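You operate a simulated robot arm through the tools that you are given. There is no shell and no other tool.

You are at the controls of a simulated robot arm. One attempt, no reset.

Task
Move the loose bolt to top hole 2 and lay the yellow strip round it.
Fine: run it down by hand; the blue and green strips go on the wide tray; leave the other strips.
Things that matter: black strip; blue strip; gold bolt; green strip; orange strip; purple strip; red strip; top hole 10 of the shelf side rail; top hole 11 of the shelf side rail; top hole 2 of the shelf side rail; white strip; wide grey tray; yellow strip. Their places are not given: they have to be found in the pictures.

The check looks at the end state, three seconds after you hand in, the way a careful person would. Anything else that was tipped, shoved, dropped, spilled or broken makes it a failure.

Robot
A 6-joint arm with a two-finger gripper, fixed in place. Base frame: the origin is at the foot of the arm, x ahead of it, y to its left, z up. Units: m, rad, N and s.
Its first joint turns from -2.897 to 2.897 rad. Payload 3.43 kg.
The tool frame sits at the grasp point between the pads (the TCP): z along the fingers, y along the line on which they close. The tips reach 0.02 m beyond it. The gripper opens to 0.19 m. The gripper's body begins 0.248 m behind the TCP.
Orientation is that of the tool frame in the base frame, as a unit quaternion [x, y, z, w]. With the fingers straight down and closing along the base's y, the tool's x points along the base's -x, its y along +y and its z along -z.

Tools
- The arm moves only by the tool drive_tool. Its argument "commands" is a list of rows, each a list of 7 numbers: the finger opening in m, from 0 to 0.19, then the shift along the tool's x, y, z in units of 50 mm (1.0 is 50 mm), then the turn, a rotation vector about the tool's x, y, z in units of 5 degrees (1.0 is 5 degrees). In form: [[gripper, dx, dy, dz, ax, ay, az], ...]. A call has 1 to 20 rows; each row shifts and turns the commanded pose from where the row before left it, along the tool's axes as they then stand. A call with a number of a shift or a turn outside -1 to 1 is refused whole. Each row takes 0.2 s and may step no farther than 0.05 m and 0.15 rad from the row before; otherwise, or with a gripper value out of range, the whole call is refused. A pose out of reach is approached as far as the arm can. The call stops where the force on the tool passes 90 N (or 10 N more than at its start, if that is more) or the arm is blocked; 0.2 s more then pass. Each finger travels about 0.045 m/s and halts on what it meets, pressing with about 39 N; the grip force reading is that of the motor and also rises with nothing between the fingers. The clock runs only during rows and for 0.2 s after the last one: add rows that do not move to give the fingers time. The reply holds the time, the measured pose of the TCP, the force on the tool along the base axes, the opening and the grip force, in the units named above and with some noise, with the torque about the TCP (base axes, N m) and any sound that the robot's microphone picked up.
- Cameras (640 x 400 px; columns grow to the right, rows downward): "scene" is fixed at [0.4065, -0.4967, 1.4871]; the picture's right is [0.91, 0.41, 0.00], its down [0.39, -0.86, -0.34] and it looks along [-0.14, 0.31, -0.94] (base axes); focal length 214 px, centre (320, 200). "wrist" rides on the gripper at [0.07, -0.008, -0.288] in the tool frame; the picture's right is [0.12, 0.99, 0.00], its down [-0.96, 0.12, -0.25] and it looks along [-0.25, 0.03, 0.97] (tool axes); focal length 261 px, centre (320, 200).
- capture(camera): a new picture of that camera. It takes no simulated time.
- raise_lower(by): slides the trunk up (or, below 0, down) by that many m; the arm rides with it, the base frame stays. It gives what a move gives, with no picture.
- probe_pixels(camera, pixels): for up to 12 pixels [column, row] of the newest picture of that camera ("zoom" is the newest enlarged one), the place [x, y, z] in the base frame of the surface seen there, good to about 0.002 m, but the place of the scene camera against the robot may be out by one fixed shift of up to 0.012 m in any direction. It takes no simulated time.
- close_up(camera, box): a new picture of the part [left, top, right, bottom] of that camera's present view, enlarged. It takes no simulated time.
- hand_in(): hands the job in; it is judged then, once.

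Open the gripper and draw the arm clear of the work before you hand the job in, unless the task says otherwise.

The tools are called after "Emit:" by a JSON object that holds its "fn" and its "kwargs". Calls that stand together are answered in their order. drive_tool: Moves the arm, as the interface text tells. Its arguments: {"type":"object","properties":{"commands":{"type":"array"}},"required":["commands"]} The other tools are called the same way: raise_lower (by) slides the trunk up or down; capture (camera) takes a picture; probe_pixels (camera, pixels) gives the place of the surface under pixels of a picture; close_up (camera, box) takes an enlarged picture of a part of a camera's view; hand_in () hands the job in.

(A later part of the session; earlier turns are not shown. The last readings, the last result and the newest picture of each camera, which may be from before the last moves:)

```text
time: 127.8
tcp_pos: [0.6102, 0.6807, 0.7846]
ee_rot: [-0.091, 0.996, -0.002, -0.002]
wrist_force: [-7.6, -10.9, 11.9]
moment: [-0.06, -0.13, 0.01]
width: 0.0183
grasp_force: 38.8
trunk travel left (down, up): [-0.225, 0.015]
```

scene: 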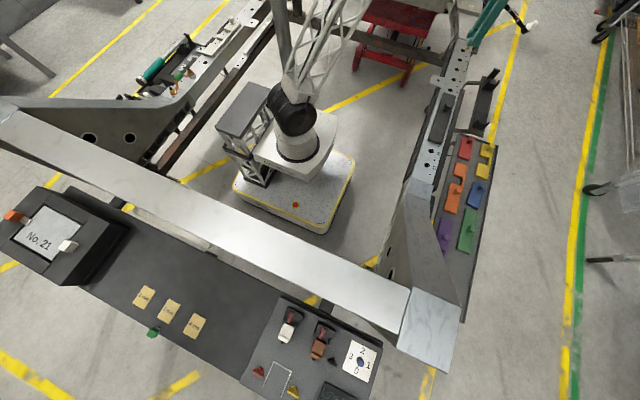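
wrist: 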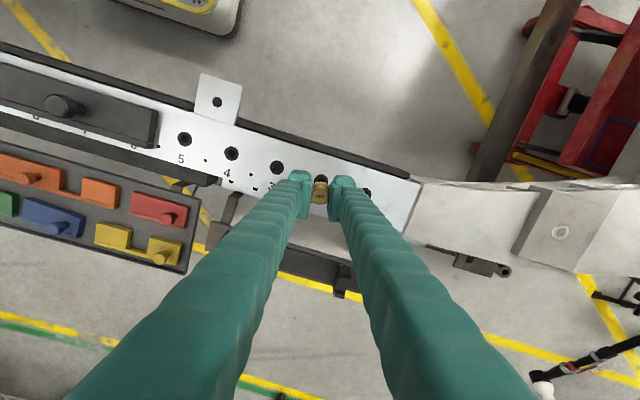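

Now 12 N down, slight opposite side load; I take back half the shift and begin turning clockwise (screwing in) 60°.

Emit:
{"fn": "drive_tool", "kwargs": {"commands": [[0.016, 0.008, -0.011, 0, 0, 0, 0], [0.016, 0, 0, 0.0006, 0, 0, 1], [0.016, 0, 0, 0.0006, 0, 0, 1], [0.016, 0, 0, 0.0006, 0, 0, 1], [0.016, 0, 0, 0.0006, 0, 0, 1], [0.016, 0, 0, 0.0006, 0, 0, 1], [0.016, 0, 0, 0.0006, 0, 0, 1], [0.016, 0, 0, 0.0006, 0, 0, 1], [0.016, 0, 0, 0.0006, 0, 0, 1], [0.016, 0, 0, 0.0006, 0, 0, 1], [0.016, 0, 0, 0.0006, 0, 0, 1], [0.016, 0, 0, 0.0006, 0, 0, 1], [0.016, 0, 0, 0.0006, 0, 0, 1], [0.016, 0, 0, 0, 0, 0, 0]]}}

Emit:
{"fn": "close_up", "kwargs": {"camera": "wrist", "box": [290, 160, 350, 220]}}

```text
time: 130.8
tcp_pos: [0.6097, 0.6796, 0.7843]
ee_rot: [0.42, 0.908, -0.002, 0.0]
wrist_force: [-13.6, -23.6, -24.8]
moment: [-0.12, 0.14, 0.0]
width: 0.018
grasp_force: 38.6
trunk travel left (down, up): [-0.225, 0.015]
```

```text
6.67 times, centred on (320, 190) of wrist
```

zoom: 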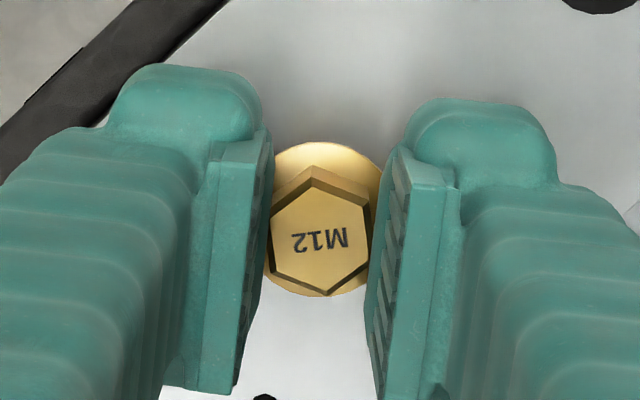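

It threads: after 60° the bolt pulls the tool down (−25 N) and sideways (−14,−24 N), since the bolt axis sits ~2.4 mm off the TCP. I correct the lateral offset and follow down 1.5 mm.

Emit:
{"fn": "drive_tool", "kwargs": {"commands": [[0.016, -0.023, -0.041, 0.015, 0, 0, 0], [0.016, 0, 0, 0.015, 0, 0, 0], [0.016, 0, 0, 0, 0, 0, 0]]}}

```text
time: 131.6
tcp_pos: [0.6107, 0.6804, 0.7849]
ee_rot: [0.419, 0.908, 0.0, 0.0]
wrist_force: [-2.8, 1.6, -7.0]
moment: [-0.05, -0.03, -0.03]
width: 0.0179
grasp_force: 38.8
trunk travel left (down, up): [-0.225, 0.015]
```

Side load gone, −7 N vertical. I turn another 45° clockwise about the bolt's own axis to measure the advance per turn.

Emit:
{"fn": "drive_tool", "kwargs": {"commands": [[0.016, 0, -0.0042, 0.0006, 0, 0, 1], [0.016, 0, -0.0042, 0.0006, 0, 0, 1], [0.016, 0, -0.0042, 0.0006, 0, 0, 1], [0.016, 0, -0.0042, 0.0006, 0, 0, 1], [0.016, 0, -0.0042, 0.0006, 0, 0, 1], [0.016, 0, -0.0042, 0.0006, 0, 0, 1], [0.016, 0, -0.0042, 0.0006, 0, 0, 1], [0.016, 0, -0.0042, 0.0006, 0, 0, 1], [0.016, 0, -0.0042, 0.0006, 0, 0, 1], [0.016, 0, 0, 0, 0, 0, 0]]}}

```text
time: 133.8
tcp_pos: [0.6102, 0.6784, 0.7819]
ee_rot: [0.734, 0.679, -0.002, 0.001]
wrist_force: [25.6, 19.9, -12.7]
moment: [0.23, -0.23, -0.07]
width: 0.0178
grasp_force: 39.2
trunk travel left (down, up): [-0.225, 0.015]
```

Side load changed sign (+26,+20 N), so I pause: I check the bolt's height and attitude in the pictures before continuing.

Emit:
{"fn": "capture", "kwargs": {"camera": "wrist"}}

Emit:
{"fn": "close_up", "kwargs": {"camera": "wrist", "box": [290, 160, 350, 220]}}

Emit:
{"fn": "probe_pixels", "kwargs": {"camera": "wrist", "pixels": [[320, 195], [319, 198], [322, 197], [318, 184], [320, 183], [316, 195], [324, 195], [321, 192], [300, 205], [340, 215]]}}

Emit:
{"fn": "close_up", "kwargs": {"camera": "scene", "box": [450, 45, 475, 70]}}

```text
taken
```

wrist: 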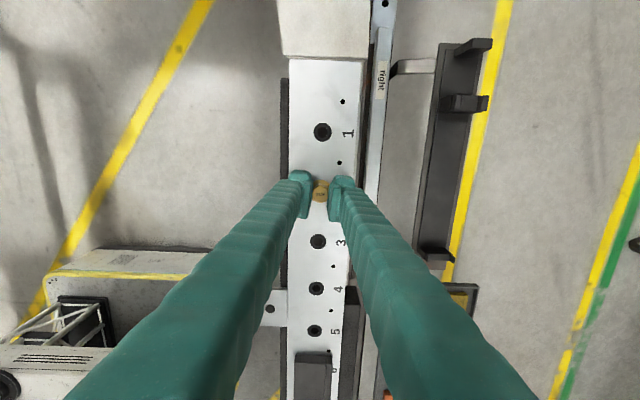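

```text
6.67 times, centred on (320, 190) of wrist
```

zoom: 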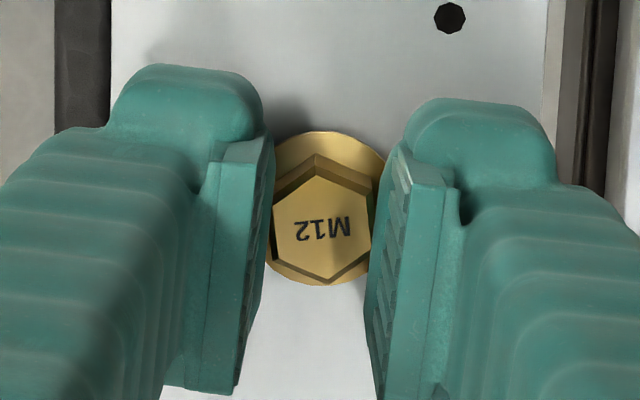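

```text
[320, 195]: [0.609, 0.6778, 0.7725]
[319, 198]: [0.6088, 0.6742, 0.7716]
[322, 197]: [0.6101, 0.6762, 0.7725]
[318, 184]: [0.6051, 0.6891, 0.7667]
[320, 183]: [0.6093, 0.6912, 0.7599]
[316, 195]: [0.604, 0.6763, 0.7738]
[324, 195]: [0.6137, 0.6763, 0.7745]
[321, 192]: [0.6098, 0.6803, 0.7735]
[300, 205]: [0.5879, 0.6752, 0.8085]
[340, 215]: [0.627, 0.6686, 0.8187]
```

```text
16.00 times, centred on (462, 58) of scene
```

zoom: 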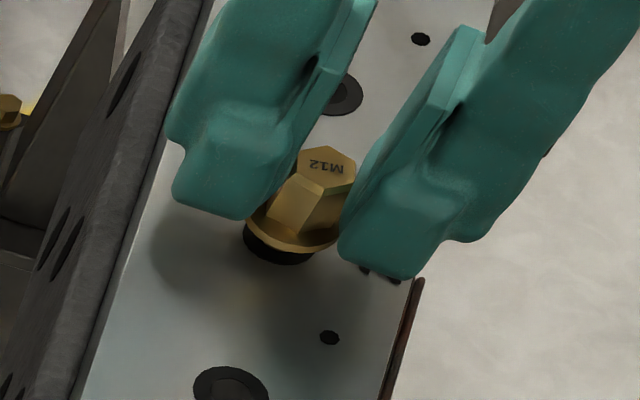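

The head top is now at 0.773 (was 0.7787): the bolt has run down ~6 mm in ~105° and slid down in the pads. I open, lower 3 mm, re-centre and regrip.

Emit:
{"fn": "drive_tool", "kwargs": {"commands": [[0.024, 0, 0, 0, 0, 0, 0], [0.032, 0, 0, 0, 0, 0, 0], [0.032, 0, 0, 0, 0, 0, 0]]}}

Emit:
{"fn": "capture", "kwargs": {"camera": "wrist"}}

Emit:
{"fn": "close_up", "kwargs": {"camera": "wrist", "box": [290, 160, 350, 220]}}

Emit:
{"fn": "probe_pixels", "kwargs": {"camera": "zoom", "pixels": [[320, 225], [300, 225], [345, 225], [320, 200], [320, 250], [285, 160], [350, 160], [320, 145], [315, 275]]}}

```text
time: 134.6
tcp_pos: [0.6077, 0.6781, 0.7833]
ee_rot: [0.734, 0.679, -0.001, 0.0]
wrist_force: [0.9, -0.5, -0.7]
moment: [-0.03, -0.02, -0.01]
width: 0.032
grasp_force: 0.1
trunk travel left (down, up): [-0.225, 0.015]
```

```text
taken
```

wrist: 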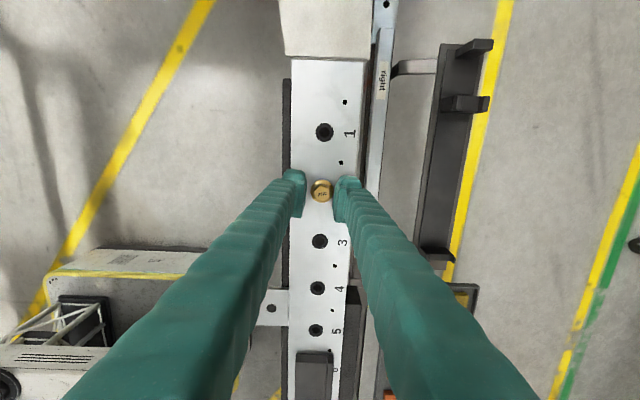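

```text
6.67 times, centred on (320, 190) of wrist
```

zoom: 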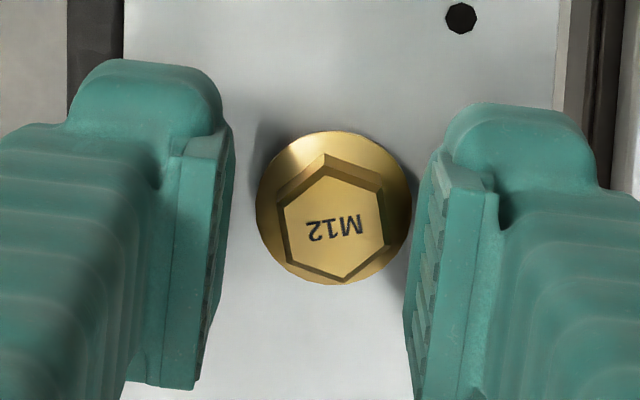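

```text
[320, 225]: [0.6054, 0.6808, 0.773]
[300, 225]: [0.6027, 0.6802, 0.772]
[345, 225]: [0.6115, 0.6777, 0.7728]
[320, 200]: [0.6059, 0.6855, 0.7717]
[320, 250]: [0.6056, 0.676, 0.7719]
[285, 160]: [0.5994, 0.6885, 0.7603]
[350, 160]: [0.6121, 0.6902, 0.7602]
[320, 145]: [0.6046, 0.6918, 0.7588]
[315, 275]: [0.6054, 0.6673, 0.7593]
```

Released, the bolt stands upright and centred in hole 2 at (0.6085,0.680), head top 0.7725. I shift to centre on it, lower 3.5 mm, and regrip stepwise.

Emit:
{"fn": "drive_tool", "kwargs": {"commands": [[0.032, 0.035, 0.025, 0, 0, 0, 0], [0.032, 0, 0, 0.07, 0, 0, 0], [0.028, 0, 0, 0, 0, 0, 0], [0.024, 0, 0, 0, 0, 0, 0], [0.0205, 0, 0, 0, 0, 0, 0], [0.0205, 0, 0, 0, 0, 0, 0]]}}

```text
time: 136.0
tcp_pos: [0.6097, 0.6787, 0.7797]
ee_rot: [0.734, 0.679, -0.001, 0.001]
wrist_force: [0.3, -0.8, -0.1]
moment: [0.0, 0.01, -0.01]
width: 0.0208
grasp_force: 0.0
trunk travel left (down, up): [-0.225, 0.015]
```

Emit:
{"fn": "drive_tool", "kwargs": {"commands": [[0.0185, 0, 0, 0, 0, 0, 0], [0.017, 0, 0, 0, 0, 0, 0], [0.016, 0, 0, 0, 0, 0, 0]]}}

Emit:
{"fn": "close_up", "kwargs": {"camera": "wrist", "box": [290, 160, 350, 220]}}

```text
time: 136.8
tcp_pos: [0.6101, 0.6779, 0.7801]
ee_rot: [0.735, 0.679, -0.001, 0.001]
wrist_force: [4.5, 0.1, -1.0]
moment: [0.04, -0.03, -0.02]
width: 0.0184
grasp_force: 39.2
trunk travel left (down, up): [-0.225, 0.015]
```

```text
6.67 times, centred on (320, 190) of wrist
```

zoom: 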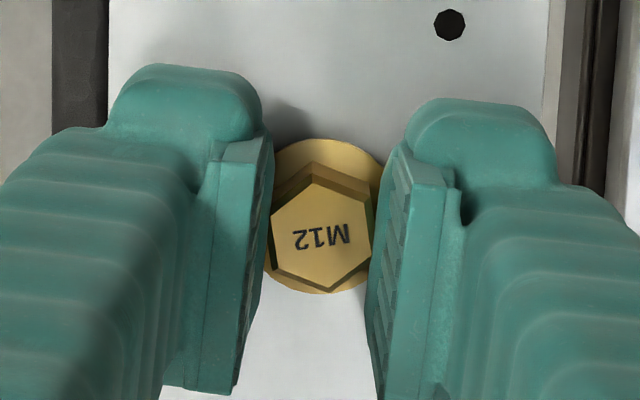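

Good grip again (0.0184, 39 N). I turn 20° more clockwise, following down ~0.25 mm per 5°, and read the forces.

Emit:
{"fn": "drive_tool", "kwargs": {"commands": [[0.016, 0, 0, 0.005, 0, 0, 1], [0.016, 0, 0, 0.005, 0, 0, 1], [0.016, 0, 0, 0.005, 0, 0, 1], [0.016, 0, 0, 0.005, 0, 0, 1], [0.016, 0, 0, 0, 0, 0, 0]]}}

```text
time: 138.0
tcp_pos: [0.6093, 0.6791, 0.779]
ee_rot: [0.842, 0.54, -0.002, 0.001]
wrist_force: [3.3, -6.5, -15.8]
moment: [0.09, -0.08, 0.0]
width: 0.0181
grasp_force: 38.5
trunk travel left (down, up): [-0.225, 0.015]
```

The bolt pulls ahead of me (−16 N). I follow down 1.2 mm and turn another 20° with faster following.

Emit:
{"fn": "drive_tool", "kwargs": {"commands": [[0.016, 0, 0, 0.024, 0, 0, 0], [0.016, 0, 0, 0.008, 0, 0, 1], [0.016, 0, 0, 0.008, 0, 0, 1], [0.016, 0, 0, 0.008, 0, 0, 1], [0.016, 0, 0, 0.008, 0, 0, 1], [0.016, 0, 0, 0, 0, 0, 0]]}}

```text
time: 139.3
tcp_pos: [0.6481, 0.6493, 0.7808]
ee_rot: [0.898, 0.439, -0.004, -0.027]
wrist_force: [0.0, 0.0, -0.9]
moment: [0.06, 0.13, -0.04]
width: 0.0169
grasp_force: 0.1
out of reach, approached as far as the arm can: row 4, 5
trunk travel left (down, up): [-0.225, 0.015]
stopped in row 6: the force on the tool passed its limit at 116 N (the readings are from after the stop); the commanded pose is now the measured one
```

The wrist hit its turning limit and the tool jumped sideways (force 116 N, now released). I look at what happened before any further move.

Emit:
{"fn": "capture", "kwargs": {"camera": "wrist"}}

Emit:
{"fn": "close_up", "kwargs": {"camera": "wrist", "box": [260, 130, 400, 240]}}

Emit:
{"fn": "capture", "kwargs": {"camera": "scene"}}

Emit:
{"fn": "close_up", "kwargs": {"camera": "scene", "box": [445, 40, 485, 80]}}

```text
taken
```

wrist: 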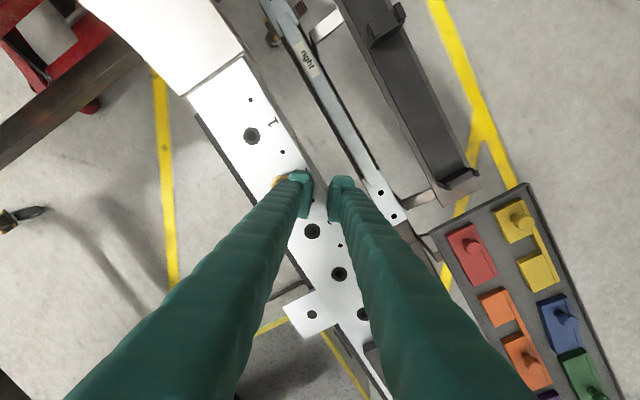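

```text
3.64 times, centred on (330, 185) of wrist
```

zoom: 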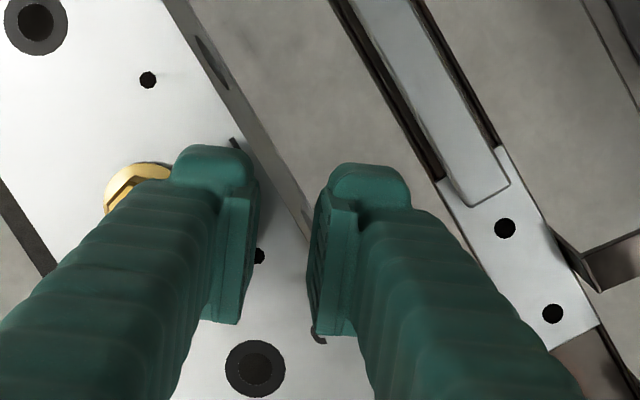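

```text
taken
```

scene: 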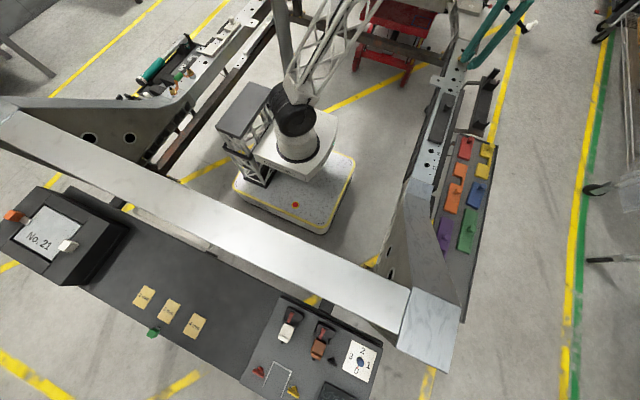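

```text
10.00 times, centred on (465, 60) of scene
```

zoom: 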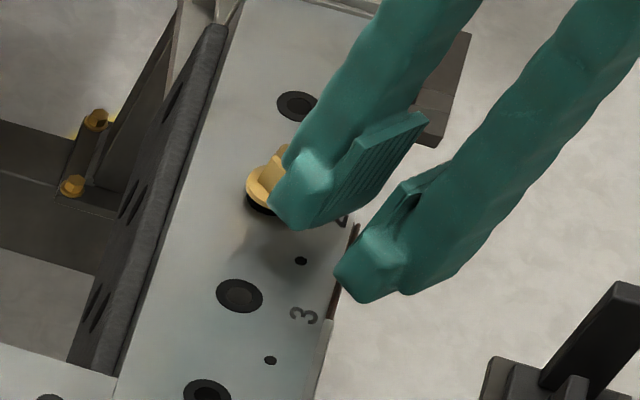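

The bolt still stands in hole 2 beside the left finger. I raise the tool straight up to clear it, then check the bolt.

Emit:
{"fn": "drive_tool", "kwargs": {"commands": [[0.017, 0, 0, -0.2, 0, 0, 0], [0.017, 0, 0, -0.4, 0, 0, 0], [0.017, 0, 0, -0.6, 0, 0, 0], [0.02, 0, 0, -0.6, 0, 0, 0], [0.03, 0, 0, -0.4, 0, 0, 0], [0.03, 0, 0, 0, 0, 0, 0]]}}

Emit:
{"fn": "close_up", "kwargs": {"camera": "scene", "box": [445, 40, 485, 80]}}

```text
time: 140.7
tcp_pos: [0.645, 0.6486, 0.8912]
ee_rot: [0.896, 0.443, -0.005, -0.028]
wrist_force: [0.2, -0.1, 0.0]
moment: [0.0, 0.0, -0.01]
width: 0.03
grasp_force: 0.1
trunk travel left (down, up): [-0.225, 0.015]
```

```text
10.00 times, centred on (465, 60) of scene
```

zoom: 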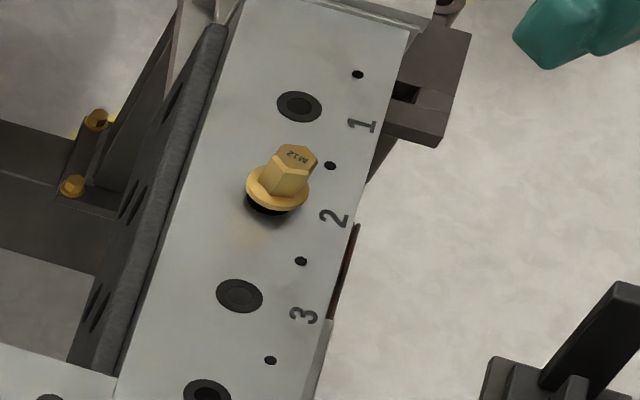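

The bolt is standing in hole 2, still a few mm proud. I straighten the tool tilt and wind the wrist back counter-clockwise (high above the work).

Emit:
{"fn": "drive_tool", "kwargs": {"commands": [[0.05, 0, 0, 0, -0.313, -0.09, -0.5], [0.05, 0, 0, 0, -0.313, -0.09, -0.5], [0.05, 0, 0, 0, 0, 0, -1], [0.05, 0, 0, 0, 0, 0, -1], [0.05, 0, 0, 0, 0, 0, -1], [0.05, 0, 0, 0, 0, 0, -1], [0.05, 0, 0, 0, 0, 0, -1], [0.05, 0, 0, 0, 0, 0, -1], [0.05, 0, 0, 0, 0, 0, -1], [0.05, 0, 0, 0, 0, 0, -1], [0.05, 0, 0, 0, 0, 0, -1], [0.05, 0, 0, 0, 0, 0, -1], [0.05, 0, 0, 0, 0, 0, -1], [0.05, 0, 0, 0, 0, 0, -1], [0.05, 0, 0, 0, 0, 0, -1], [0.05, 0, 0, 0, 0, 0, -1], [0.05, 0, 0, 0, 0, 0, -1], [0.05, 0, 0, 0, 0, 0, -1], [0.05, 0, 0, 0, 0, 0, -1], [0.05, 0, 0, 0, 0, 0, -1]]}}

Emit:
{"fn": "drive_tool", "kwargs": {"commands": [[0.05, 0, 0, 0, 0, 0, -1], [0.05, 0, 0, 0, 0, 0, -1], [0.05, 0, 0, 0, 0, 0, -1], [0.05, 0, 0, 0, 0, 0, -1], [0.05, 0, 0, 0, 0, 0, -1], [0.05, 0, 0, 0, 0, 0, -1], [0.05, 0, 0, 0, 0, 0, -1], [0.05, 0, 0, 0, 0, 0, -1], [0.05, 0, 0, 0, 0, 0, -1], [0.05, 0, 0, 0, 0, 0, -1], [0.05, 0, 0, 0, 0, 0, -1], [0.05, 0, 0, 0, 0, 0, -1], [0.05, 0, 0, 0, 0, 0, 0]]}}

Emit:
{"fn": "capture", "kwargs": {"camera": "wrist"}}

```text
time: 144.9
tcp_pos: [0.644, 0.6471, 0.8938]
ee_rot: [0.279, 0.96, 0.0, 0.002]
wrist_force: [1.2, 0.1, 0.4]
moment: [-0.01, -0.03, -0.03]
width: 0.0499
grasp_force: 0.0
trunk travel left (down, up): [-0.225, 0.015]
```

```text
time: 147.7
tcp_pos: [0.6439, 0.6488, 0.8927]
ee_rot: [-0.238, 0.971, 0.0, 0.002]
wrist_force: [0.1, 0.2, 0.6]
moment: [0.01, 0.01, 0.0]
width: 0.05
grasp_force: 0.0
trunk travel left (down, up): [-0.225, 0.015]
```

```text
taken
```

wrist: 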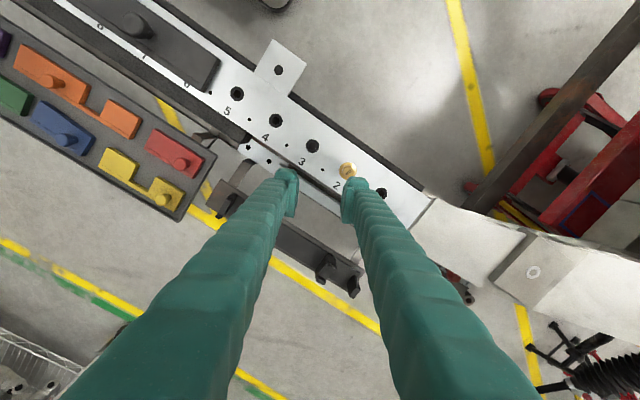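

I now centre above the bolt at (0.6085,0.6795) and zoom on it.

Emit:
{"fn": "drive_tool", "kwargs": {"commands": [[0.05, 0.172, 0.439, 0, 0, 0, 0], [0.05, 0.172, 0.439, 0, 0, 0, 0], [0.05, 0, 0, 0, 0, 0, 0]]}}

Emit:
{"fn": "capture", "kwargs": {"camera": "wrist"}}

Emit:
{"fn": "close_up", "kwargs": {"camera": "wrist", "box": [300, 155, 345, 200]}}

```text
time: 148.5
tcp_pos: [0.6114, 0.6799, 0.8928]
ee_rot: [-0.238, 0.971, 0.0, 0.002]
wrist_force: [0.0, 0.1, 0.1]
moment: [-0.01, -0.03, 0.01]
width: 0.0499
grasp_force: 0.0
trunk travel left (down, up): [-0.225, 0.015]
```

```text
taken
```

wrist: 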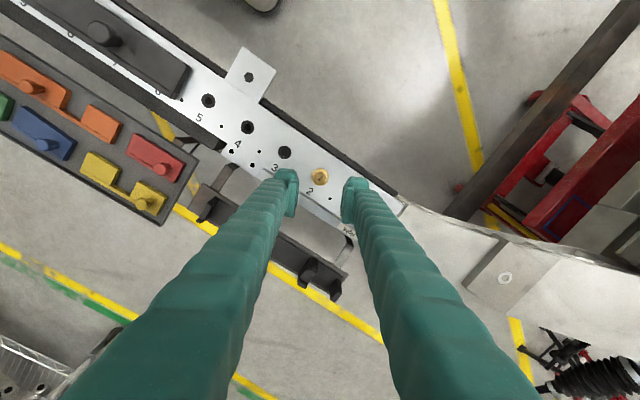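

```text
8.89 times, centred on (322, 178) of wrist
```

zoom: 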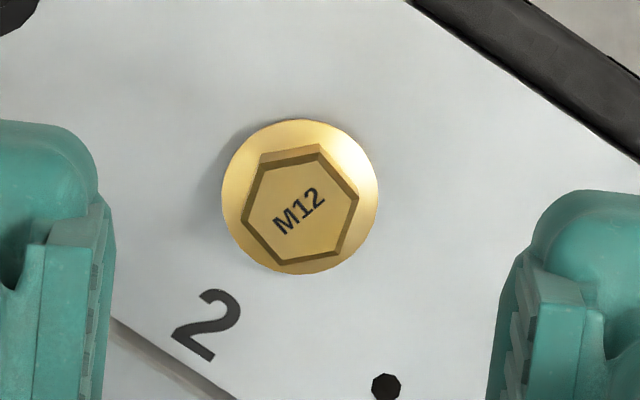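

I probe the head and flange heights now to see how far the bolt still has to go.

Emit:
{"fn": "probe_pixels", "kwargs": {"camera": "zoom", "pixels": [[300, 205], [280, 215], [325, 200], [310, 235], [290, 180], [235, 195], [365, 210], [340, 145], [265, 255], [330, 262], [200, 120], [420, 150]]}}

```text
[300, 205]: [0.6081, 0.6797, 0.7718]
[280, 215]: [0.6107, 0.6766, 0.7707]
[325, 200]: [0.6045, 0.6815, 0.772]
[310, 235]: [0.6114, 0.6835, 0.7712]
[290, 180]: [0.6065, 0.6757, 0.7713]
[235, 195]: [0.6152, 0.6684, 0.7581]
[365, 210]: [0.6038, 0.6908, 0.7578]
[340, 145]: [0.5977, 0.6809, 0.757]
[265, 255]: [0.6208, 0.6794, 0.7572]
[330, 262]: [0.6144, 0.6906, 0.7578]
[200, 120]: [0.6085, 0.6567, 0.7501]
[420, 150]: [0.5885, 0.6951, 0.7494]
```

Head top is now 0.7715 and flange top 0.7576 (7 mm down from the start, a few mm to go). I turn the tool to yaw ≈77° to line up with another pair of flats, leaving plenty of clockwise range.

Emit:
{"fn": "drive_tool", "kwargs": {"commands": [[0.05, 0, 0, 0, 0, 0, -0.99], [0.05, 0, 0, 0, 0, 0, -0.99], [0.05, 0, 0, 0, 0, 0, -0.99], [0.05, 0, 0, 0, 0, 0, -0.99], [0.05, 0, 0, 0, 0, 0, -0.99], [0.05, 0, 0, 0, 0, 0, -0.99], [0.05, 0, 0, 0, 0, 0, -0.99], [0.05, 0, 0, 0, 0, 0, -0.99], [0.05, 0, 0, 0, 0, 0, -0.99], [0.05, 0, 0, 0, 0, 0, -0.99], [0.05, 0, 0, 0, 0, 0, 0]]}}

Emit:
{"fn": "drive_tool", "kwargs": {"commands": [[0.05, 0, 0, 0.5, 0, 0, 0], [0.05, 0, 0, 0.5, 0, 0, 0], [0.05, 0, 0, 0.4, 0, 0, 0], [0.05, 0, 0, 0.3, 0, 0, 0], [0.05, 0, 0, 0, 0, 0, 0]]}}

Emit:
{"fn": "capture", "kwargs": {"camera": "wrist"}}

Emit:
{"fn": "close_up", "kwargs": {"camera": "wrist", "box": [290, 155, 350, 215]}}

```text
time: 150.9
tcp_pos: [0.6089, 0.6777, 0.8935]
ee_rot: [-0.622, 0.783, -0.001, 0.002]
wrist_force: [0.4, -0.2, 0.2]
moment: [0.03, 0.0, 0.01]
width: 0.0501
grasp_force: 0.0
trunk travel left (down, up): [-0.225, 0.015]
```

```text
time: 152.1
tcp_pos: [0.609, 0.6814, 0.8075]
ee_rot: [-0.622, 0.783, -0.001, 0.002]
wrist_force: [0.2, 0.1, -0.9]
moment: [0.03, 0.0, 0.01]
width: 0.05
grasp_force: 0.1
trunk travel left (down, up): [-0.225, 0.015]
```

```text
taken
```

wrist: 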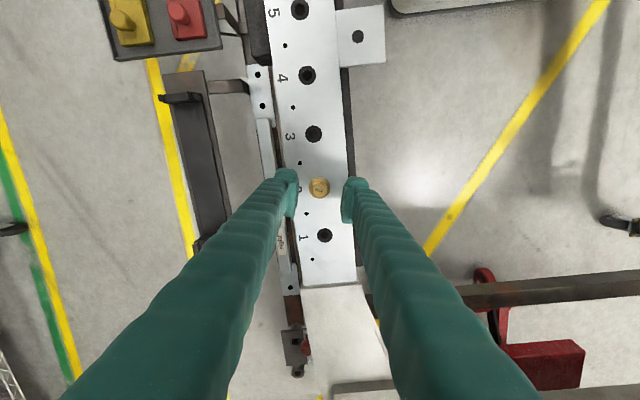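

```text
6.67 times, centred on (320, 185) of wrist
```

zoom: 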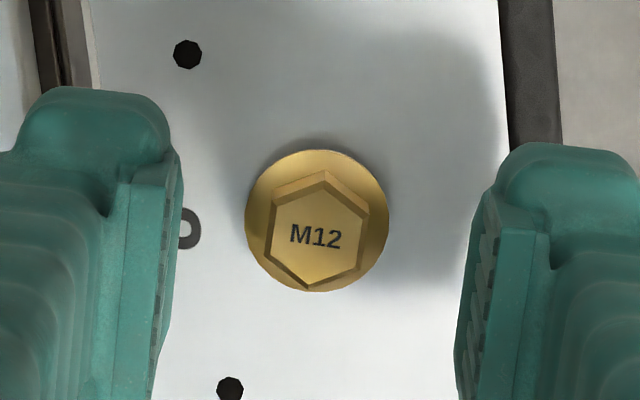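

Nearly aligned (~3° off) and centred. I trim the yaw, descend to z≈0.777 and close stepwise on the hex.

Emit:
{"fn": "drive_tool", "kwargs": {"commands": [[0.045, 0, 0, 0.25, 0, 0, -0.6], [0.04, 0, 0, 0.25, 0, 0, 0], [0.034, 0, 0, 0.11, 0, 0, 0], [0.028, 0, 0, 0, 0, 0, 0], [0.024, 0, 0, 0, 0, 0, 0], [0.0205, 0, 0, 0, 0, 0, 0], [0.0205, 0, 0, 0, 0, 0, 0]]}}

```text
time: 153.7
tcp_pos: [0.6089, 0.6794, 0.7764]
ee_rot: [-0.643, 0.766, -0.001, 0.002]
wrist_force: [0.2, 0.2, 0.7]
moment: [0.01, -0.02, 0.0]
width: 0.0206
grasp_force: 0.1
trunk travel left (down, up): [-0.225, 0.015]
```

Emit:
{"fn": "drive_tool", "kwargs": {"commands": [[0.0185, 0, 0, 0, 0, 0, 0], [0.017, 0, 0, 0, 0, 0, 0], [0.016, 0, 0, 0, 0, 0, 0]]}}

Emit:
{"fn": "drive_tool", "kwargs": {"commands": [[0.016, 0, 0, 0.004, 0, 0, 1], [0.016, 0, 0, 0.004, 0, 0, 1], [0.016, 0, 0, 0.004, 0, 0, 1], [0.016, 0, 0, 0.004, 0, 0, 1], [0.016, 0, 0, 0, 0, 0, 0]]}}

```text
time: 154.5
tcp_pos: [0.6095, 0.6794, 0.7763]
ee_rot: [-0.643, 0.766, -0.001, 0.002]
wrist_force: [2.1, 1.4, 0.0]
moment: [0.01, 0.07, -0.02]
width: 0.0186
grasp_force: 38.8
trunk travel left (down, up): [-0.225, 0.015]
```

```text
time: 155.7
tcp_pos: [0.61, 0.6796, 0.7739]
ee_rot: [-0.499, 0.867, -0.001, 0.002]
wrist_force: [12.4, 7.3, -6.5]
moment: [-0.07, 0.0, -0.02]
width: 0.0184
grasp_force: 39.3
trunk travel left (down, up): [-0.225, 0.015]
```

Turning works: bolt pulls down steadily (~1.3 mm per 20°). I relieve the small side load and turn another 20°, following down.

Emit:
{"fn": "drive_tool", "kwargs": {"commands": [[0.016, -0.02, -0.011, 0.01, 0, 0, 0], [0.016, 0, 0, 0.006, 0, 0, 1], [0.016, 0, 0, 0.006, 0, 0, 1], [0.016, 0, 0, 0.006, 0, 0, 1], [0.016, 0, 0, 0.006, 0, 0, 1], [0.016, 0, 0, 0, 0, 0, 0]]}}

```text
time: 157.1
tcp_pos: [0.6094, 0.6811, 0.773]
ee_rot: [-0.341, 0.94, 0.0, 0.001]
wrist_force: [0.3, -0.2, -4.7]
moment: [-0.01, 0.11, 0.02]
width: 0.0185
grasp_force: 39.0
trunk travel left (down, up): [-0.225, 0.015]
```

Another ~1.5 mm down. Tips are now ~3.5 mm above the rail; I continue with 10° more, watching for the flange seating.

Emit:
{"fn": "drive_tool", "kwargs": {"commands": [[0.016, 0, 0, 0.007, 0, 0, 1], [0.016, 0, 0, 0.007, 0, 0, 1], [0.016, 0, 0, 0, 0, 0, 0]]}}

Emit:
{"fn": "close_up", "kwargs": {"camera": "scene", "box": [448, 45, 473, 70]}}

```text
time: 157.9
tcp_pos: [0.6104, 0.6798, 0.7731]
ee_rot: [-0.259, 0.966, -0.001, 0.0]
wrist_force: [-2.1, 2.1, -13.6]
moment: [0.01, 0.05, 0.0]
width: 0.0181
grasp_force: 39.2
trunk travel left (down, up): [-0.225, 0.015]
```

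```text
16.00 times, centred on (460, 58) of scene
```

zoom: 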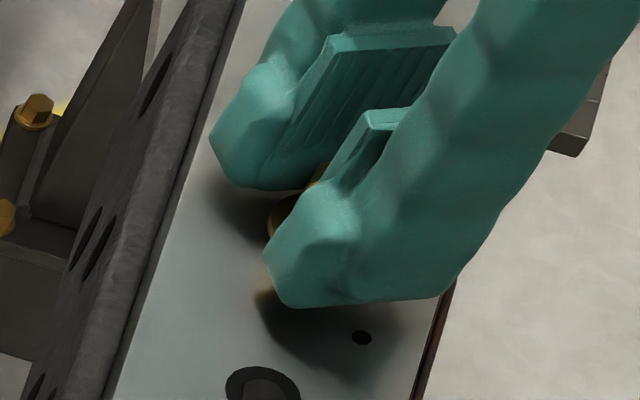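

Pull increased to −13.6 N (bolt went down further). I follow 0.8 mm and turn 10° more.

Emit:
{"fn": "drive_tool", "kwargs": {"commands": [[0.016, 0, 0, 0.016, 0, 0, 0], [0.016, 0, 0, 0.004, 0, 0, 1], [0.016, 0, 0, 0.004, 0, 0, 1], [0.016, 0, 0, 0, 0, 0, 0]]}}

```text
time: 158.9
tcp_pos: [0.6088, 0.6805, 0.7727]
ee_rot: [-0.172, 0.985, -0.001, 0.002]
wrist_force: [-8.6, -4.4, -4.9]
moment: [-0.07, 0.13, -0.01]
width: 0.0182
grasp_force: 38.7
trunk travel left (down, up): [-0.225, 0.015]
```

I probe the head/flange height in the wrist view to see how close it is to seated.

Emit:
{"fn": "capture", "kwargs": {"camera": "wrist"}}

Emit:
{"fn": "close_up", "kwargs": {"camera": "wrist", "box": [300, 170, 340, 210]}}

Emit:
{"fn": "probe_pixels", "kwargs": {"camera": "wrist", "pixels": [[320, 195], [319, 198], [322, 197], [318, 183], [320, 182], [316, 195], [324, 195], [321, 192], [319, 181], [317, 184]]}}

```text
taken
```

wrist: 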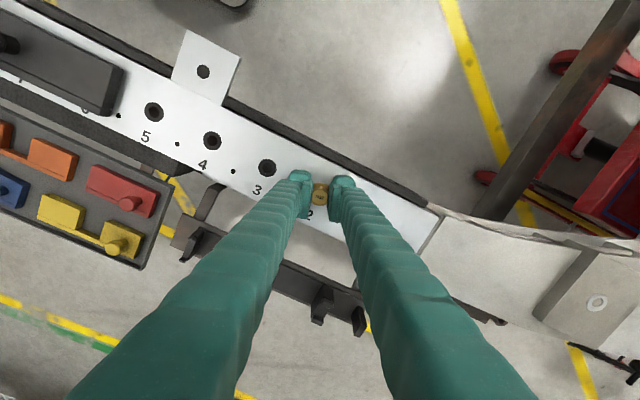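

```text
10.00 times, centred on (320, 190) of wrist
```

zoom: 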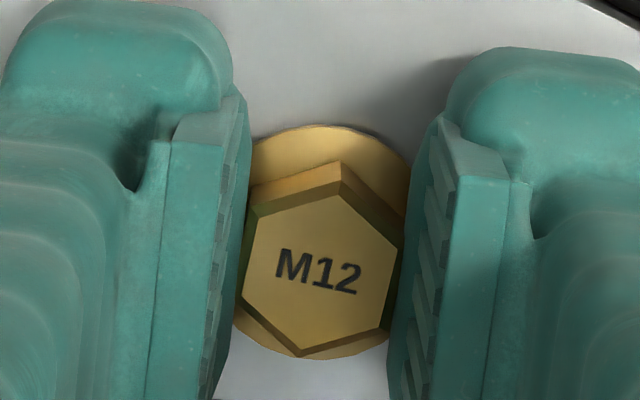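

```text
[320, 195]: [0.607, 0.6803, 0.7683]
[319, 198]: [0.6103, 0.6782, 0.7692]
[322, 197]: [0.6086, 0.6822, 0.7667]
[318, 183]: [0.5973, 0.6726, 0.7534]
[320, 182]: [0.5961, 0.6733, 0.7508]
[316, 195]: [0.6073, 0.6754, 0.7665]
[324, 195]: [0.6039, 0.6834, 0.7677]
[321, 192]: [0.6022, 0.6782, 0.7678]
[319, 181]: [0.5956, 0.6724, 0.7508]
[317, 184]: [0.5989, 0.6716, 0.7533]
```

Head top 0.768, flange top 0.7533, so it is near seated. I turn another 15° without following to see whether it still pulls down or resists.

Emit:
{"fn": "drive_tool", "kwargs": {"commands": [[0.016, 0, 0, 0.004, 0, 0, 1], [0.016, 0, 0, 0.002, 0, 0, 1], [0.016, 0, 0, 0, 0, 0, 1]]}}

```text
time: 159.7
tcp_pos: [0.6092, 0.6799, 0.7723]
ee_rot: [-0.043, 0.999, 0.0, 0.001]
wrist_force: [-12.9, -5.8, -6.0]
moment: [-0.06, 0.12, 0.01]
width: 0.0187
grasp_force: 38.8
trunk travel left (down, up): [-0.225, 0.015]
```

Slight further pull; I trim the side load and turn 20° more.

Emit:
{"fn": "drive_tool", "kwargs": {"commands": [[0.016, 0.02, -0.008, 0.004, 0, 0, 0], [0.016, 0, 0, 0.002, 0, 0, 1], [0.016, 0, 0, 0.002, 0, 0, 1], [0.016, 0, 0, 0, 0, 0, 1], [0.016, 0, 0, 0, 0, 0, 1], [0.016, 0, 0, 0, 0, 0, 0]]}}

Emit:
{"fn": "capture", "kwargs": {"camera": "wrist"}}

Emit:
{"fn": "close_up", "kwargs": {"camera": "wrist", "box": [300, 170, 340, 210]}}

Emit:
{"fn": "probe_pixels", "kwargs": {"camera": "wrist", "pixels": [[320, 195], [319, 198], [322, 197], [318, 184], [320, 183], [316, 195], [324, 195], [321, 192], [319, 182], [317, 185]]}}

```text
time: 161.1
tcp_pos: [0.6115, 0.6798, 0.7724]
ee_rot: [0.131, 0.991, 0.001, 0.002]
wrist_force: [3.9, 8.7, -3.1]
moment: [0.07, -0.07, 0.0]
width: 0.0184
grasp_force: 38.6
trunk travel left (down, up): [-0.225, 0.015]
```

```text
taken
```

wrist: 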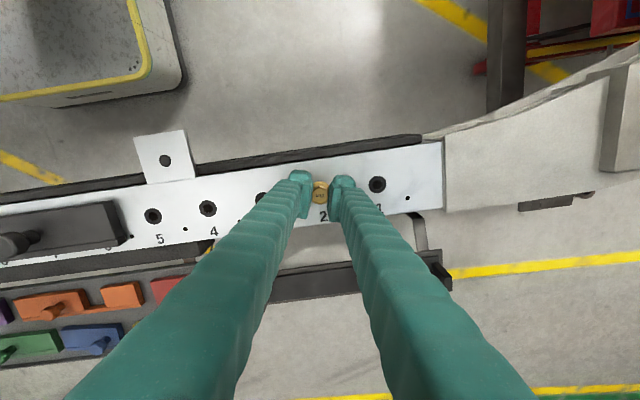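

```text
10.00 times, centred on (320, 190) of wrist
```

zoom: 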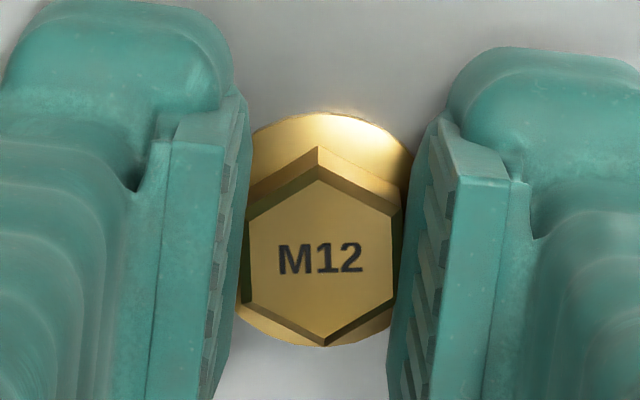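

```text
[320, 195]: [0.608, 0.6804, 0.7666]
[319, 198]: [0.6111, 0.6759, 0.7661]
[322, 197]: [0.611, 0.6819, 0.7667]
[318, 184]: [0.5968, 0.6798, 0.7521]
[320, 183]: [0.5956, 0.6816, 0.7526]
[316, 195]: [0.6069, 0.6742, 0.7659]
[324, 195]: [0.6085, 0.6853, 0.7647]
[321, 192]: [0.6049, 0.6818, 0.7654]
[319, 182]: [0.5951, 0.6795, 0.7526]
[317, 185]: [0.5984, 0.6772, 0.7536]
```

Head top 0.766, flange top ≈0.7525. I continue 30° more (no further lowering) to see if it still advances.

Emit:
{"fn": "drive_tool", "kwargs": {"commands": [[0.016, 0, 0.008, 0, 0, 0, 1], [0.016, 0, 0, 0, 0, 0, 1], [0.016, 0, 0, 0, 0, 0, 1], [0.016, 0, 0, 0, 0, 0, 1], [0.016, 0, 0, 0, 0, 0, 1], [0.016, 0, 0, 0, 0, 0, 1], [0.016, 0, 0, 0, 0, 0, 0]]}}

Emit:
{"fn": "capture", "kwargs": {"camera": "wrist"}}

Emit:
{"fn": "close_up", "kwargs": {"camera": "wrist", "box": [300, 170, 340, 210]}}

Emit:
{"fn": "probe_pixels", "kwargs": {"camera": "wrist", "pixels": [[320, 195], [319, 198], [322, 197], [318, 184], [320, 183], [316, 195], [324, 195], [321, 192], [319, 182], [317, 185]]}}

```text
time: 162.7
tcp_pos: [0.6099, 0.6807, 0.7714]
ee_rot: [0.383, 0.924, 0.001, 0.001]
wrist_force: [9.2, 19.9, 4.0]
moment: [0.18, -0.08, -0.01]
width: 0.018
grasp_force: 38.9
trunk travel left (down, up): [-0.225, 0.015]
```

```text
taken
```

wrist: 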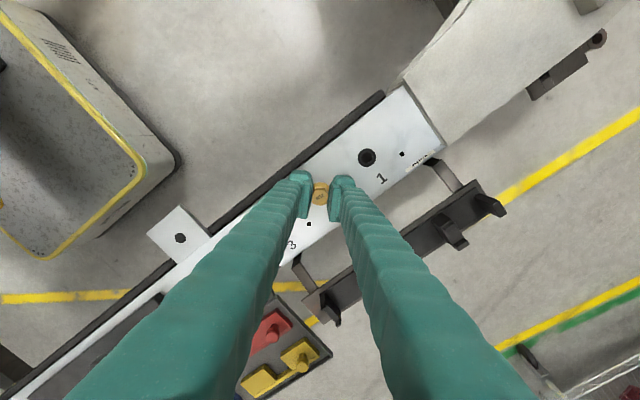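

```text
10.00 times, centred on (320, 190) of wrist
```

zoom: 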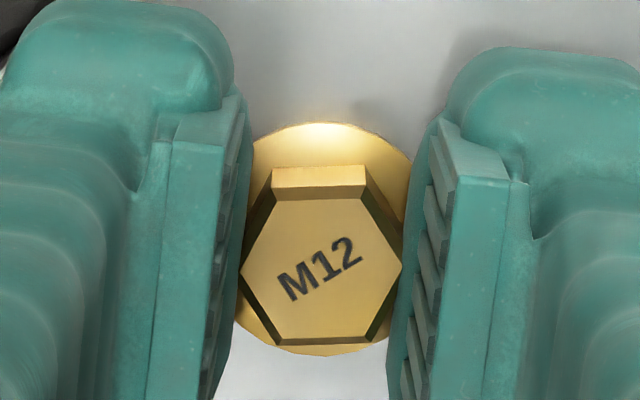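

```text
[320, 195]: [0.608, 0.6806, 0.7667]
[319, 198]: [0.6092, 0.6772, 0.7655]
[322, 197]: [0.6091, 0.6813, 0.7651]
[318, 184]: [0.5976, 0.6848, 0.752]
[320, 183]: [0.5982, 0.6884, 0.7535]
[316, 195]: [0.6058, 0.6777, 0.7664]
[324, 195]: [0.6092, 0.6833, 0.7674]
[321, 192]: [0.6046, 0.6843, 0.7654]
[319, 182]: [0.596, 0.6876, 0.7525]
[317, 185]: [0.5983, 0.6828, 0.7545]
```

The tool turned 30° but the bolt stayed (hex now corner-on in the pads) and its height is unchanged: it is seated hand-tight. I open and rise to inspect.

Emit:
{"fn": "drive_tool", "kwargs": {"commands": [[0.024, 0, 0, 0, 0, 0, 0], [0.032, 0, 0, 0, 0, 0, 0], [0.04, 0, 0, 0, 0, 0, 0], [0.05, 0, 0, -0.2, 0, 0, 0], [0.05, 0, 0, -0.6, 0, 0, 0], [0.05, 0, 0, -0.8, 0, 0, 0], [0.05, 0, 0, -0.8, 0, 0, 0], [0.05, 0, 0, 0, 0, 0, 0]]}}

Emit:
{"fn": "capture", "kwargs": {"camera": "wrist"}}

Emit:
{"fn": "close_up", "kwargs": {"camera": "wrist", "box": [300, 155, 345, 200]}}

Emit:
{"fn": "close_up", "kwargs": {"camera": "scene", "box": [445, 45, 475, 75]}}

```text
time: 164.5
tcp_pos: [0.607, 0.6772, 0.8887]
ee_rot: [0.383, 0.924, 0.001, 0.001]
wrist_force: [0.2, -0.1, 0.8]
moment: [-0.01, -0.02, 0.02]
width: 0.0502
grasp_force: 0.0
trunk travel left (down, up): [-0.225, 0.015]
```

```text
taken
```

wrist: 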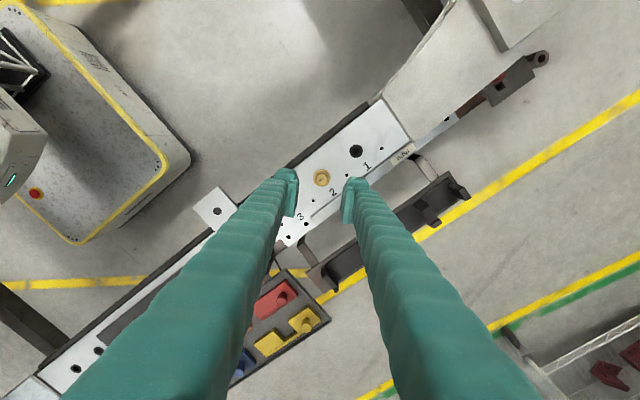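

```text
8.89 times, centred on (322, 178) of wrist
```

zoom: 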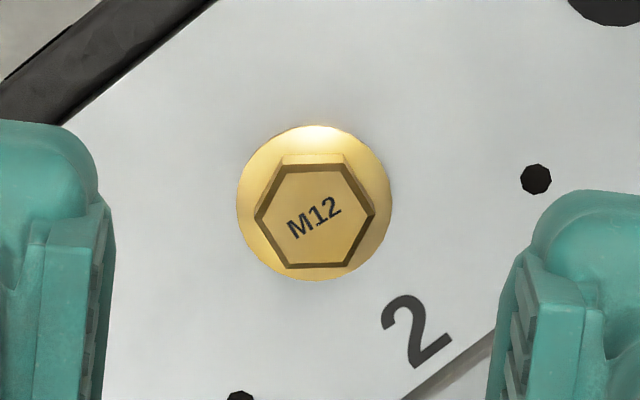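

```text
13.33 times, centred on (460, 60) of scene
```

zoom: 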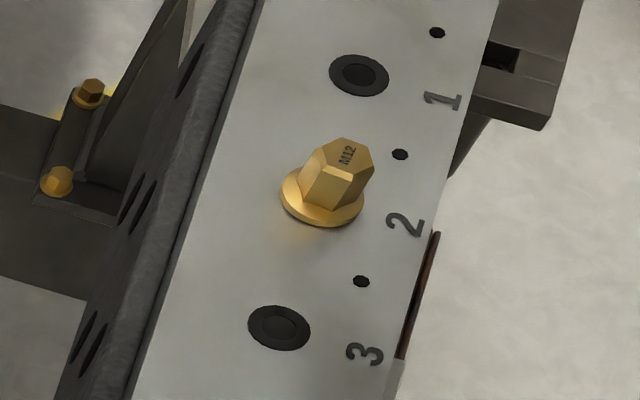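

The flange sits flat on the rail at hole 2; hole 11 is empty. Now the yellow strip: I turn the tool back to yaw 0 and travel to above the yellow strip's knob.

Emit:
{"fn": "drive_tool", "kwargs": {"commands": [[0.06, 0, 0, 0, 0, 0, -1], [0.06, 0, 0, 0, 0, 0, -1], [0.06, 0, 0, 0, 0, 0, -1], [0.06, 0, 0, 0, 0, 0, -1], [0.06, 0, 0, 0, 0, 0, -1], [0.06, 0, 0, 0, 0, 0, -1], [0.06, 0, 0, 0, 0, 0, -1], [0.06, 0, 0, 0, 0, 0, -1], [0.06, 0, 0, 0, 0, 0, -1], [0.06, 0, 0, 0, 0, 0, 0]]}}

Emit:
{"fn": "drive_tool", "kwargs": {"commands": [[0.06, -0.6, -0.6, 0, 0, 0, 0], [0.06, -0.6, -0.6, 0, 0, 0, 0], [0.06, -0.6, -0.6, 0, 0, 0, 0], [0.06, -0.6, -0.6, 0, 0, 0, 0], [0.06, -0.6, -0.6, 0, 0, 0, 0], [0.06, -0.6, -0.6, 0, 0, 0, 0], [0.06, -0.6, -0.6, 0, 0, 0, 0], [0.06, -0.6, -0.6, 0, 0, 0, 0], [0.06, -0.6, -0.6, 0, 0, 0, 0], [0.06, 0, 0, 0, 0, 0, 0], [0.06, 0, 0, 0, 0, 0, 0]]}}

Emit:
{"fn": "capture", "kwargs": {"camera": "wrist"}}

```text
time: 166.7
tcp_pos: [0.6085, 0.6792, 0.8909]
ee_rot: [0.0, 1.0, 0.001, 0.001]
wrist_force: [-0.2, -0.2, 0.2]
moment: [-0.03, 0.02, -0.01]
width: 0.0601
grasp_force: 0.0
trunk travel left (down, up): [-0.225, 0.015]
```

```text
time: 169.1
tcp_pos: [0.8788, 0.4069, 0.8915]
ee_rot: [0.0, 1.0, 0.0, 0.002]
wrist_force: [1.0, 0.3, -0.5]
moment: [0.01, 0.01, 0.02]
width: 0.0601
grasp_force: 0.0
trunk travel left (down, up): [-0.225, 0.015]
```

```text
taken
```

wrist: 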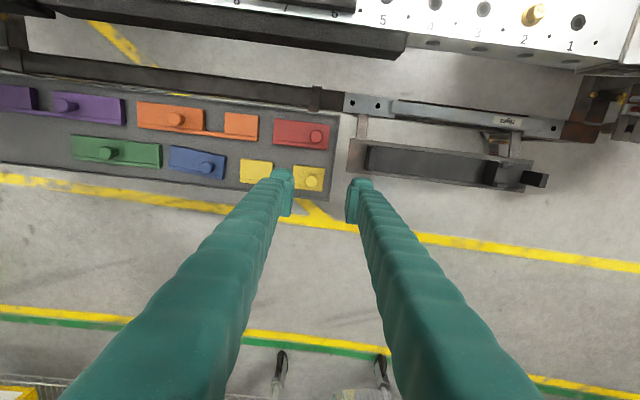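

I lower the trunk 0.1 m to regain low reach here (tool goes to z≈0.79, nothing beneath but the tray).

Emit:
{"fn": "raise_lower", "kwargs": {"by": -0.1}}

Emit:
{"fn": "capture", "kwargs": {"camera": "wrist"}}

Emit:
{"fn": "close_up", "kwargs": {"camera": "wrist", "box": [220, 130, 360, 230]}}

```text
time: 170.4
tcp_pos: [0.8766, 0.4079, 0.7914]
ee_rot: [0.0, 1.0, 0.0, 0.002]
wrist_force: [0.1, 0.5, -0.8]
moment: [0.0, -0.02, 0.0]
width: 0.0602
grasp_force: 0.0
trunk travel left (down, up): [-0.125, 0.115]
```

```text
taken
```

wrist: 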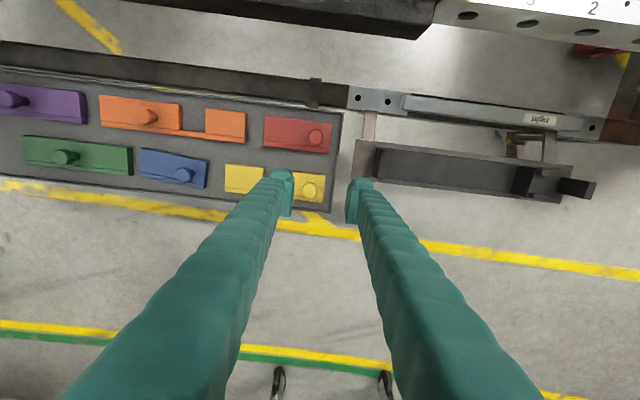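

```text
4.00 times, centred on (290, 180) of wrist
```

zoom: 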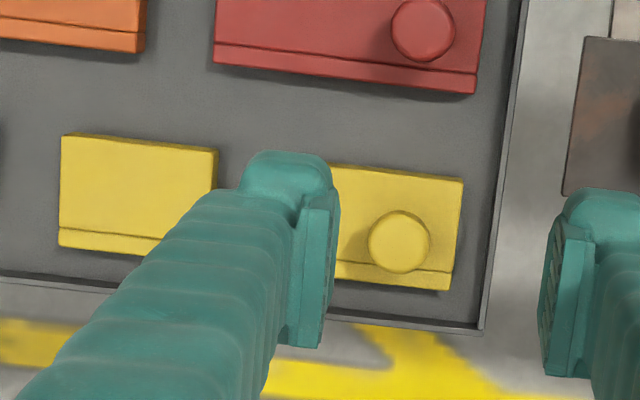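

The yellow knob shows at zoom (399,241). I probe its rim, the strip's edges and the web.

Emit:
{"fn": "probe_pixels", "kwargs": {"camera": "zoom", "pixels": [[399, 241], [372, 241], [426, 241], [399, 214], [399, 268], [462, 182], [450, 286], [340, 168], [62, 140], [60, 244], [215, 152], [345, 272]]}}

```text
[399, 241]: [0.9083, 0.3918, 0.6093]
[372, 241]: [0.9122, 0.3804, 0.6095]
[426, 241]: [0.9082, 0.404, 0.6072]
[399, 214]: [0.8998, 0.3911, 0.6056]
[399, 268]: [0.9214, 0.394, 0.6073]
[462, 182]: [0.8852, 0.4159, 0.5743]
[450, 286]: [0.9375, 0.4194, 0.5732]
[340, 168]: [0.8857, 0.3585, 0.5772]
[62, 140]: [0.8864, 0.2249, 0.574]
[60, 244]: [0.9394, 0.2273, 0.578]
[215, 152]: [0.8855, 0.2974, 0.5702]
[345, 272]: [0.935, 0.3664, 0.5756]
```

Knob centre is (0.9105,0.392), top 0.609; notch centre y 0.322, i.e. exactly one hole pitch (0.07) away. r≈0.99, so I test reach by first aligning at z≈0.75.

Emit:
{"fn": "drive_tool", "kwargs": {"commands": [[0.06, -0.34, -0.16, 0.2, 0, 0, 0], [0.06, -0.33, -0.15, 0.3, 0, 0, 0], [0.06, 0, 0, 0.3, 0, 0, 0], [0.06, 0, 0, 0, 0, 0, 0]]}}

Emit:
{"fn": "capture", "kwargs": {"camera": "wrist"}}

```text
time: 171.4
tcp_pos: [0.9107, 0.392, 0.7504]
ee_rot: [-0.001, 1.0, -0.001, 0.001]
wrist_force: [-0.3, -0.2, 0.2]
moment: [0.0, 0.0, -0.02]
width: 0.06
grasp_force: 0.1
trunk travel left (down, up): [-0.125, 0.115]
```

```text
taken
```

wrist: 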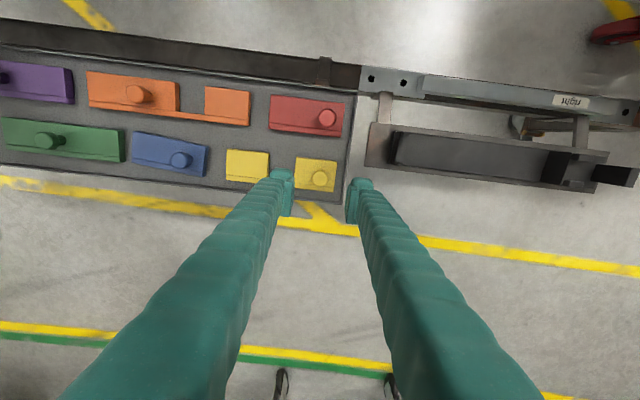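

Reach is fine and vertical. I narrow to 0.05 and descend toward the knob, stopping at z≈0.64 first.

Emit:
{"fn": "drive_tool", "kwargs": {"commands": [[0.05, 0, 0, 0.4, 0, 0, 0], [0.05, 0, 0, 0.5, 0, 0, 0], [0.05, 0, 0, 0.5, 0, 0, 0], [0.05, 0, 0, 0.5, 0, 0, 0], [0.05, 0, 0, 0.3, 0, 0, 0], [0.05, 0, 0, 0, 0, 0, 0]]}}

Emit:
{"fn": "capture", "kwargs": {"camera": "wrist"}}

Emit:
{"fn": "close_up", "kwargs": {"camera": "wrist", "box": [260, 140, 380, 230]}}

```text
time: 172.8
tcp_pos: [0.9121, 0.3916, 0.6391]
ee_rot: [0.0, 1.0, 0.0, 0.003]
wrist_force: [0.2, 0.3, -0.4]
moment: [-0.04, -0.01, 0.0]
width: 0.0501
grasp_force: 0.0
trunk travel left (down, up): [-0.125, 0.115]
```

```text
taken
```

wrist: 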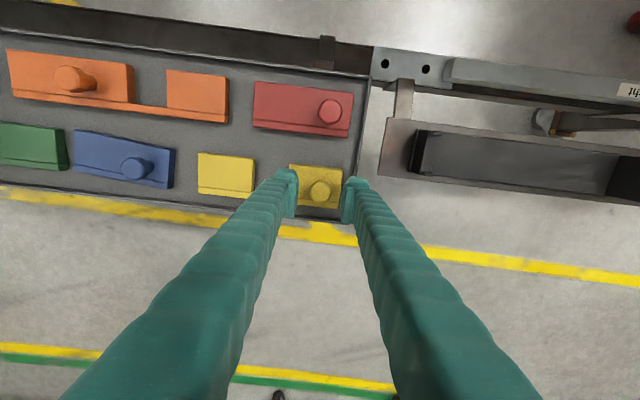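

```text
4.44 times, centred on (320, 185) of wrist
```

zoom: 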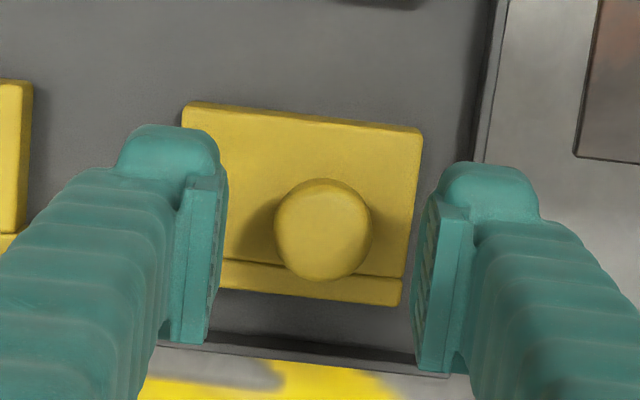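

The knob is centred between the pads. I descend the last 4 cm and close on it.

Emit:
{"fn": "drive_tool", "kwargs": {"commands": [[0.05, 0, 0, 0.35, 0, 0.06, 0], [0.05, 0, 0, 0.3, 0, 0, 0], [0.05, 0, 0, 0.14, 0, 0, 0], [0.05, 0, 0, 0, 0, 0, 0]]}}

Emit:
{"fn": "drive_tool", "kwargs": {"commands": [[0.04, 0, 0, 0, 0, 0, 0], [0.03, 0, 0, 0, 0, 0, 0], [0.02, 0, 0, 0, 0, 0, 0], [0.01, 0, 0, 0, 0, 0, 0], [0.01, 0, 0, 0, 0, 0, 0]]}}

Emit:
{"fn": "close_up", "kwargs": {"camera": "wrist", "box": [260, 140, 380, 230]}}

```text
time: 173.8
tcp_pos: [0.9132, 0.3919, 0.6021]
ee_rot: [0.0, 1.0, 0.0, -0.001]
wrist_force: [-0.3, 0.0, -1.2]
moment: [0.0, 0.02, -0.01]
width: 0.0499
grasp_force: 0.0
trunk travel left (down, up): [-0.125, 0.115]
```

```text
time: 175.0
tcp_pos: [0.9119, 0.3902, 0.6021]
ee_rot: [0.001, 1.0, 0.001, -0.001]
wrist_force: [-0.3, 0.0, -0.3]
moment: [0.01, -0.04, 0.03]
width: 0.0273
grasp_force: 38.8
trunk travel left (down, up): [-0.125, 0.115]
```

```text
4.44 times, centred on (320, 185) of wrist
```

zoom: 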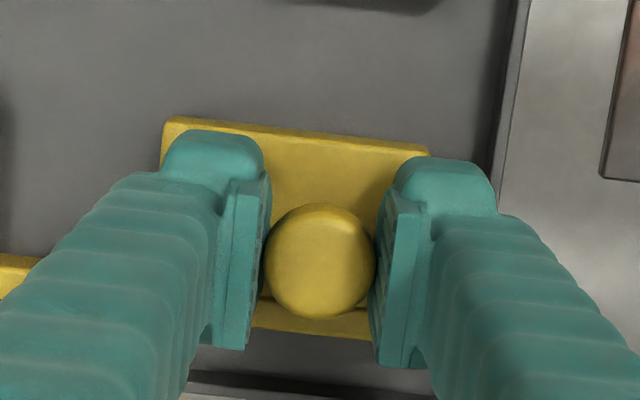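

Gripped at 0.0273 but 3 mm higher than planned. Since this strip hangs off-centre, I reopen, lower 3 mm and regrip for a deeper hold.

Emit:
{"fn": "drive_tool", "kwargs": {"commands": [[0.035, 0, 0, 0, 0, 0, 0], [0.045, 0, 0, 0, 0, 0, 0], [0.045, 0, 0, 0.055, 0, 0, 0], [0.045, 0, 0, 0, 0, 0, 0], [0.035, 0, 0, 0, 0, 0, 0], [0.025, 0, 0, 0, 0, 0, 0], [0.012, 0, 0, 0, 0, 0, 0], [0.01, 0, 0, 0, 0, 0, 0]]}}

```text
time: 176.8
tcp_pos: [0.9126, 0.3918, 0.5983]
ee_rot: [0.0, 1.0, 0.0, 0.0]
wrist_force: [0.1, 0.2, 0.8]
moment: [0.02, -0.03, 0.01]
width: 0.0256
grasp_force: 39.2
trunk travel left (down, up): [-0.125, 0.115]
```

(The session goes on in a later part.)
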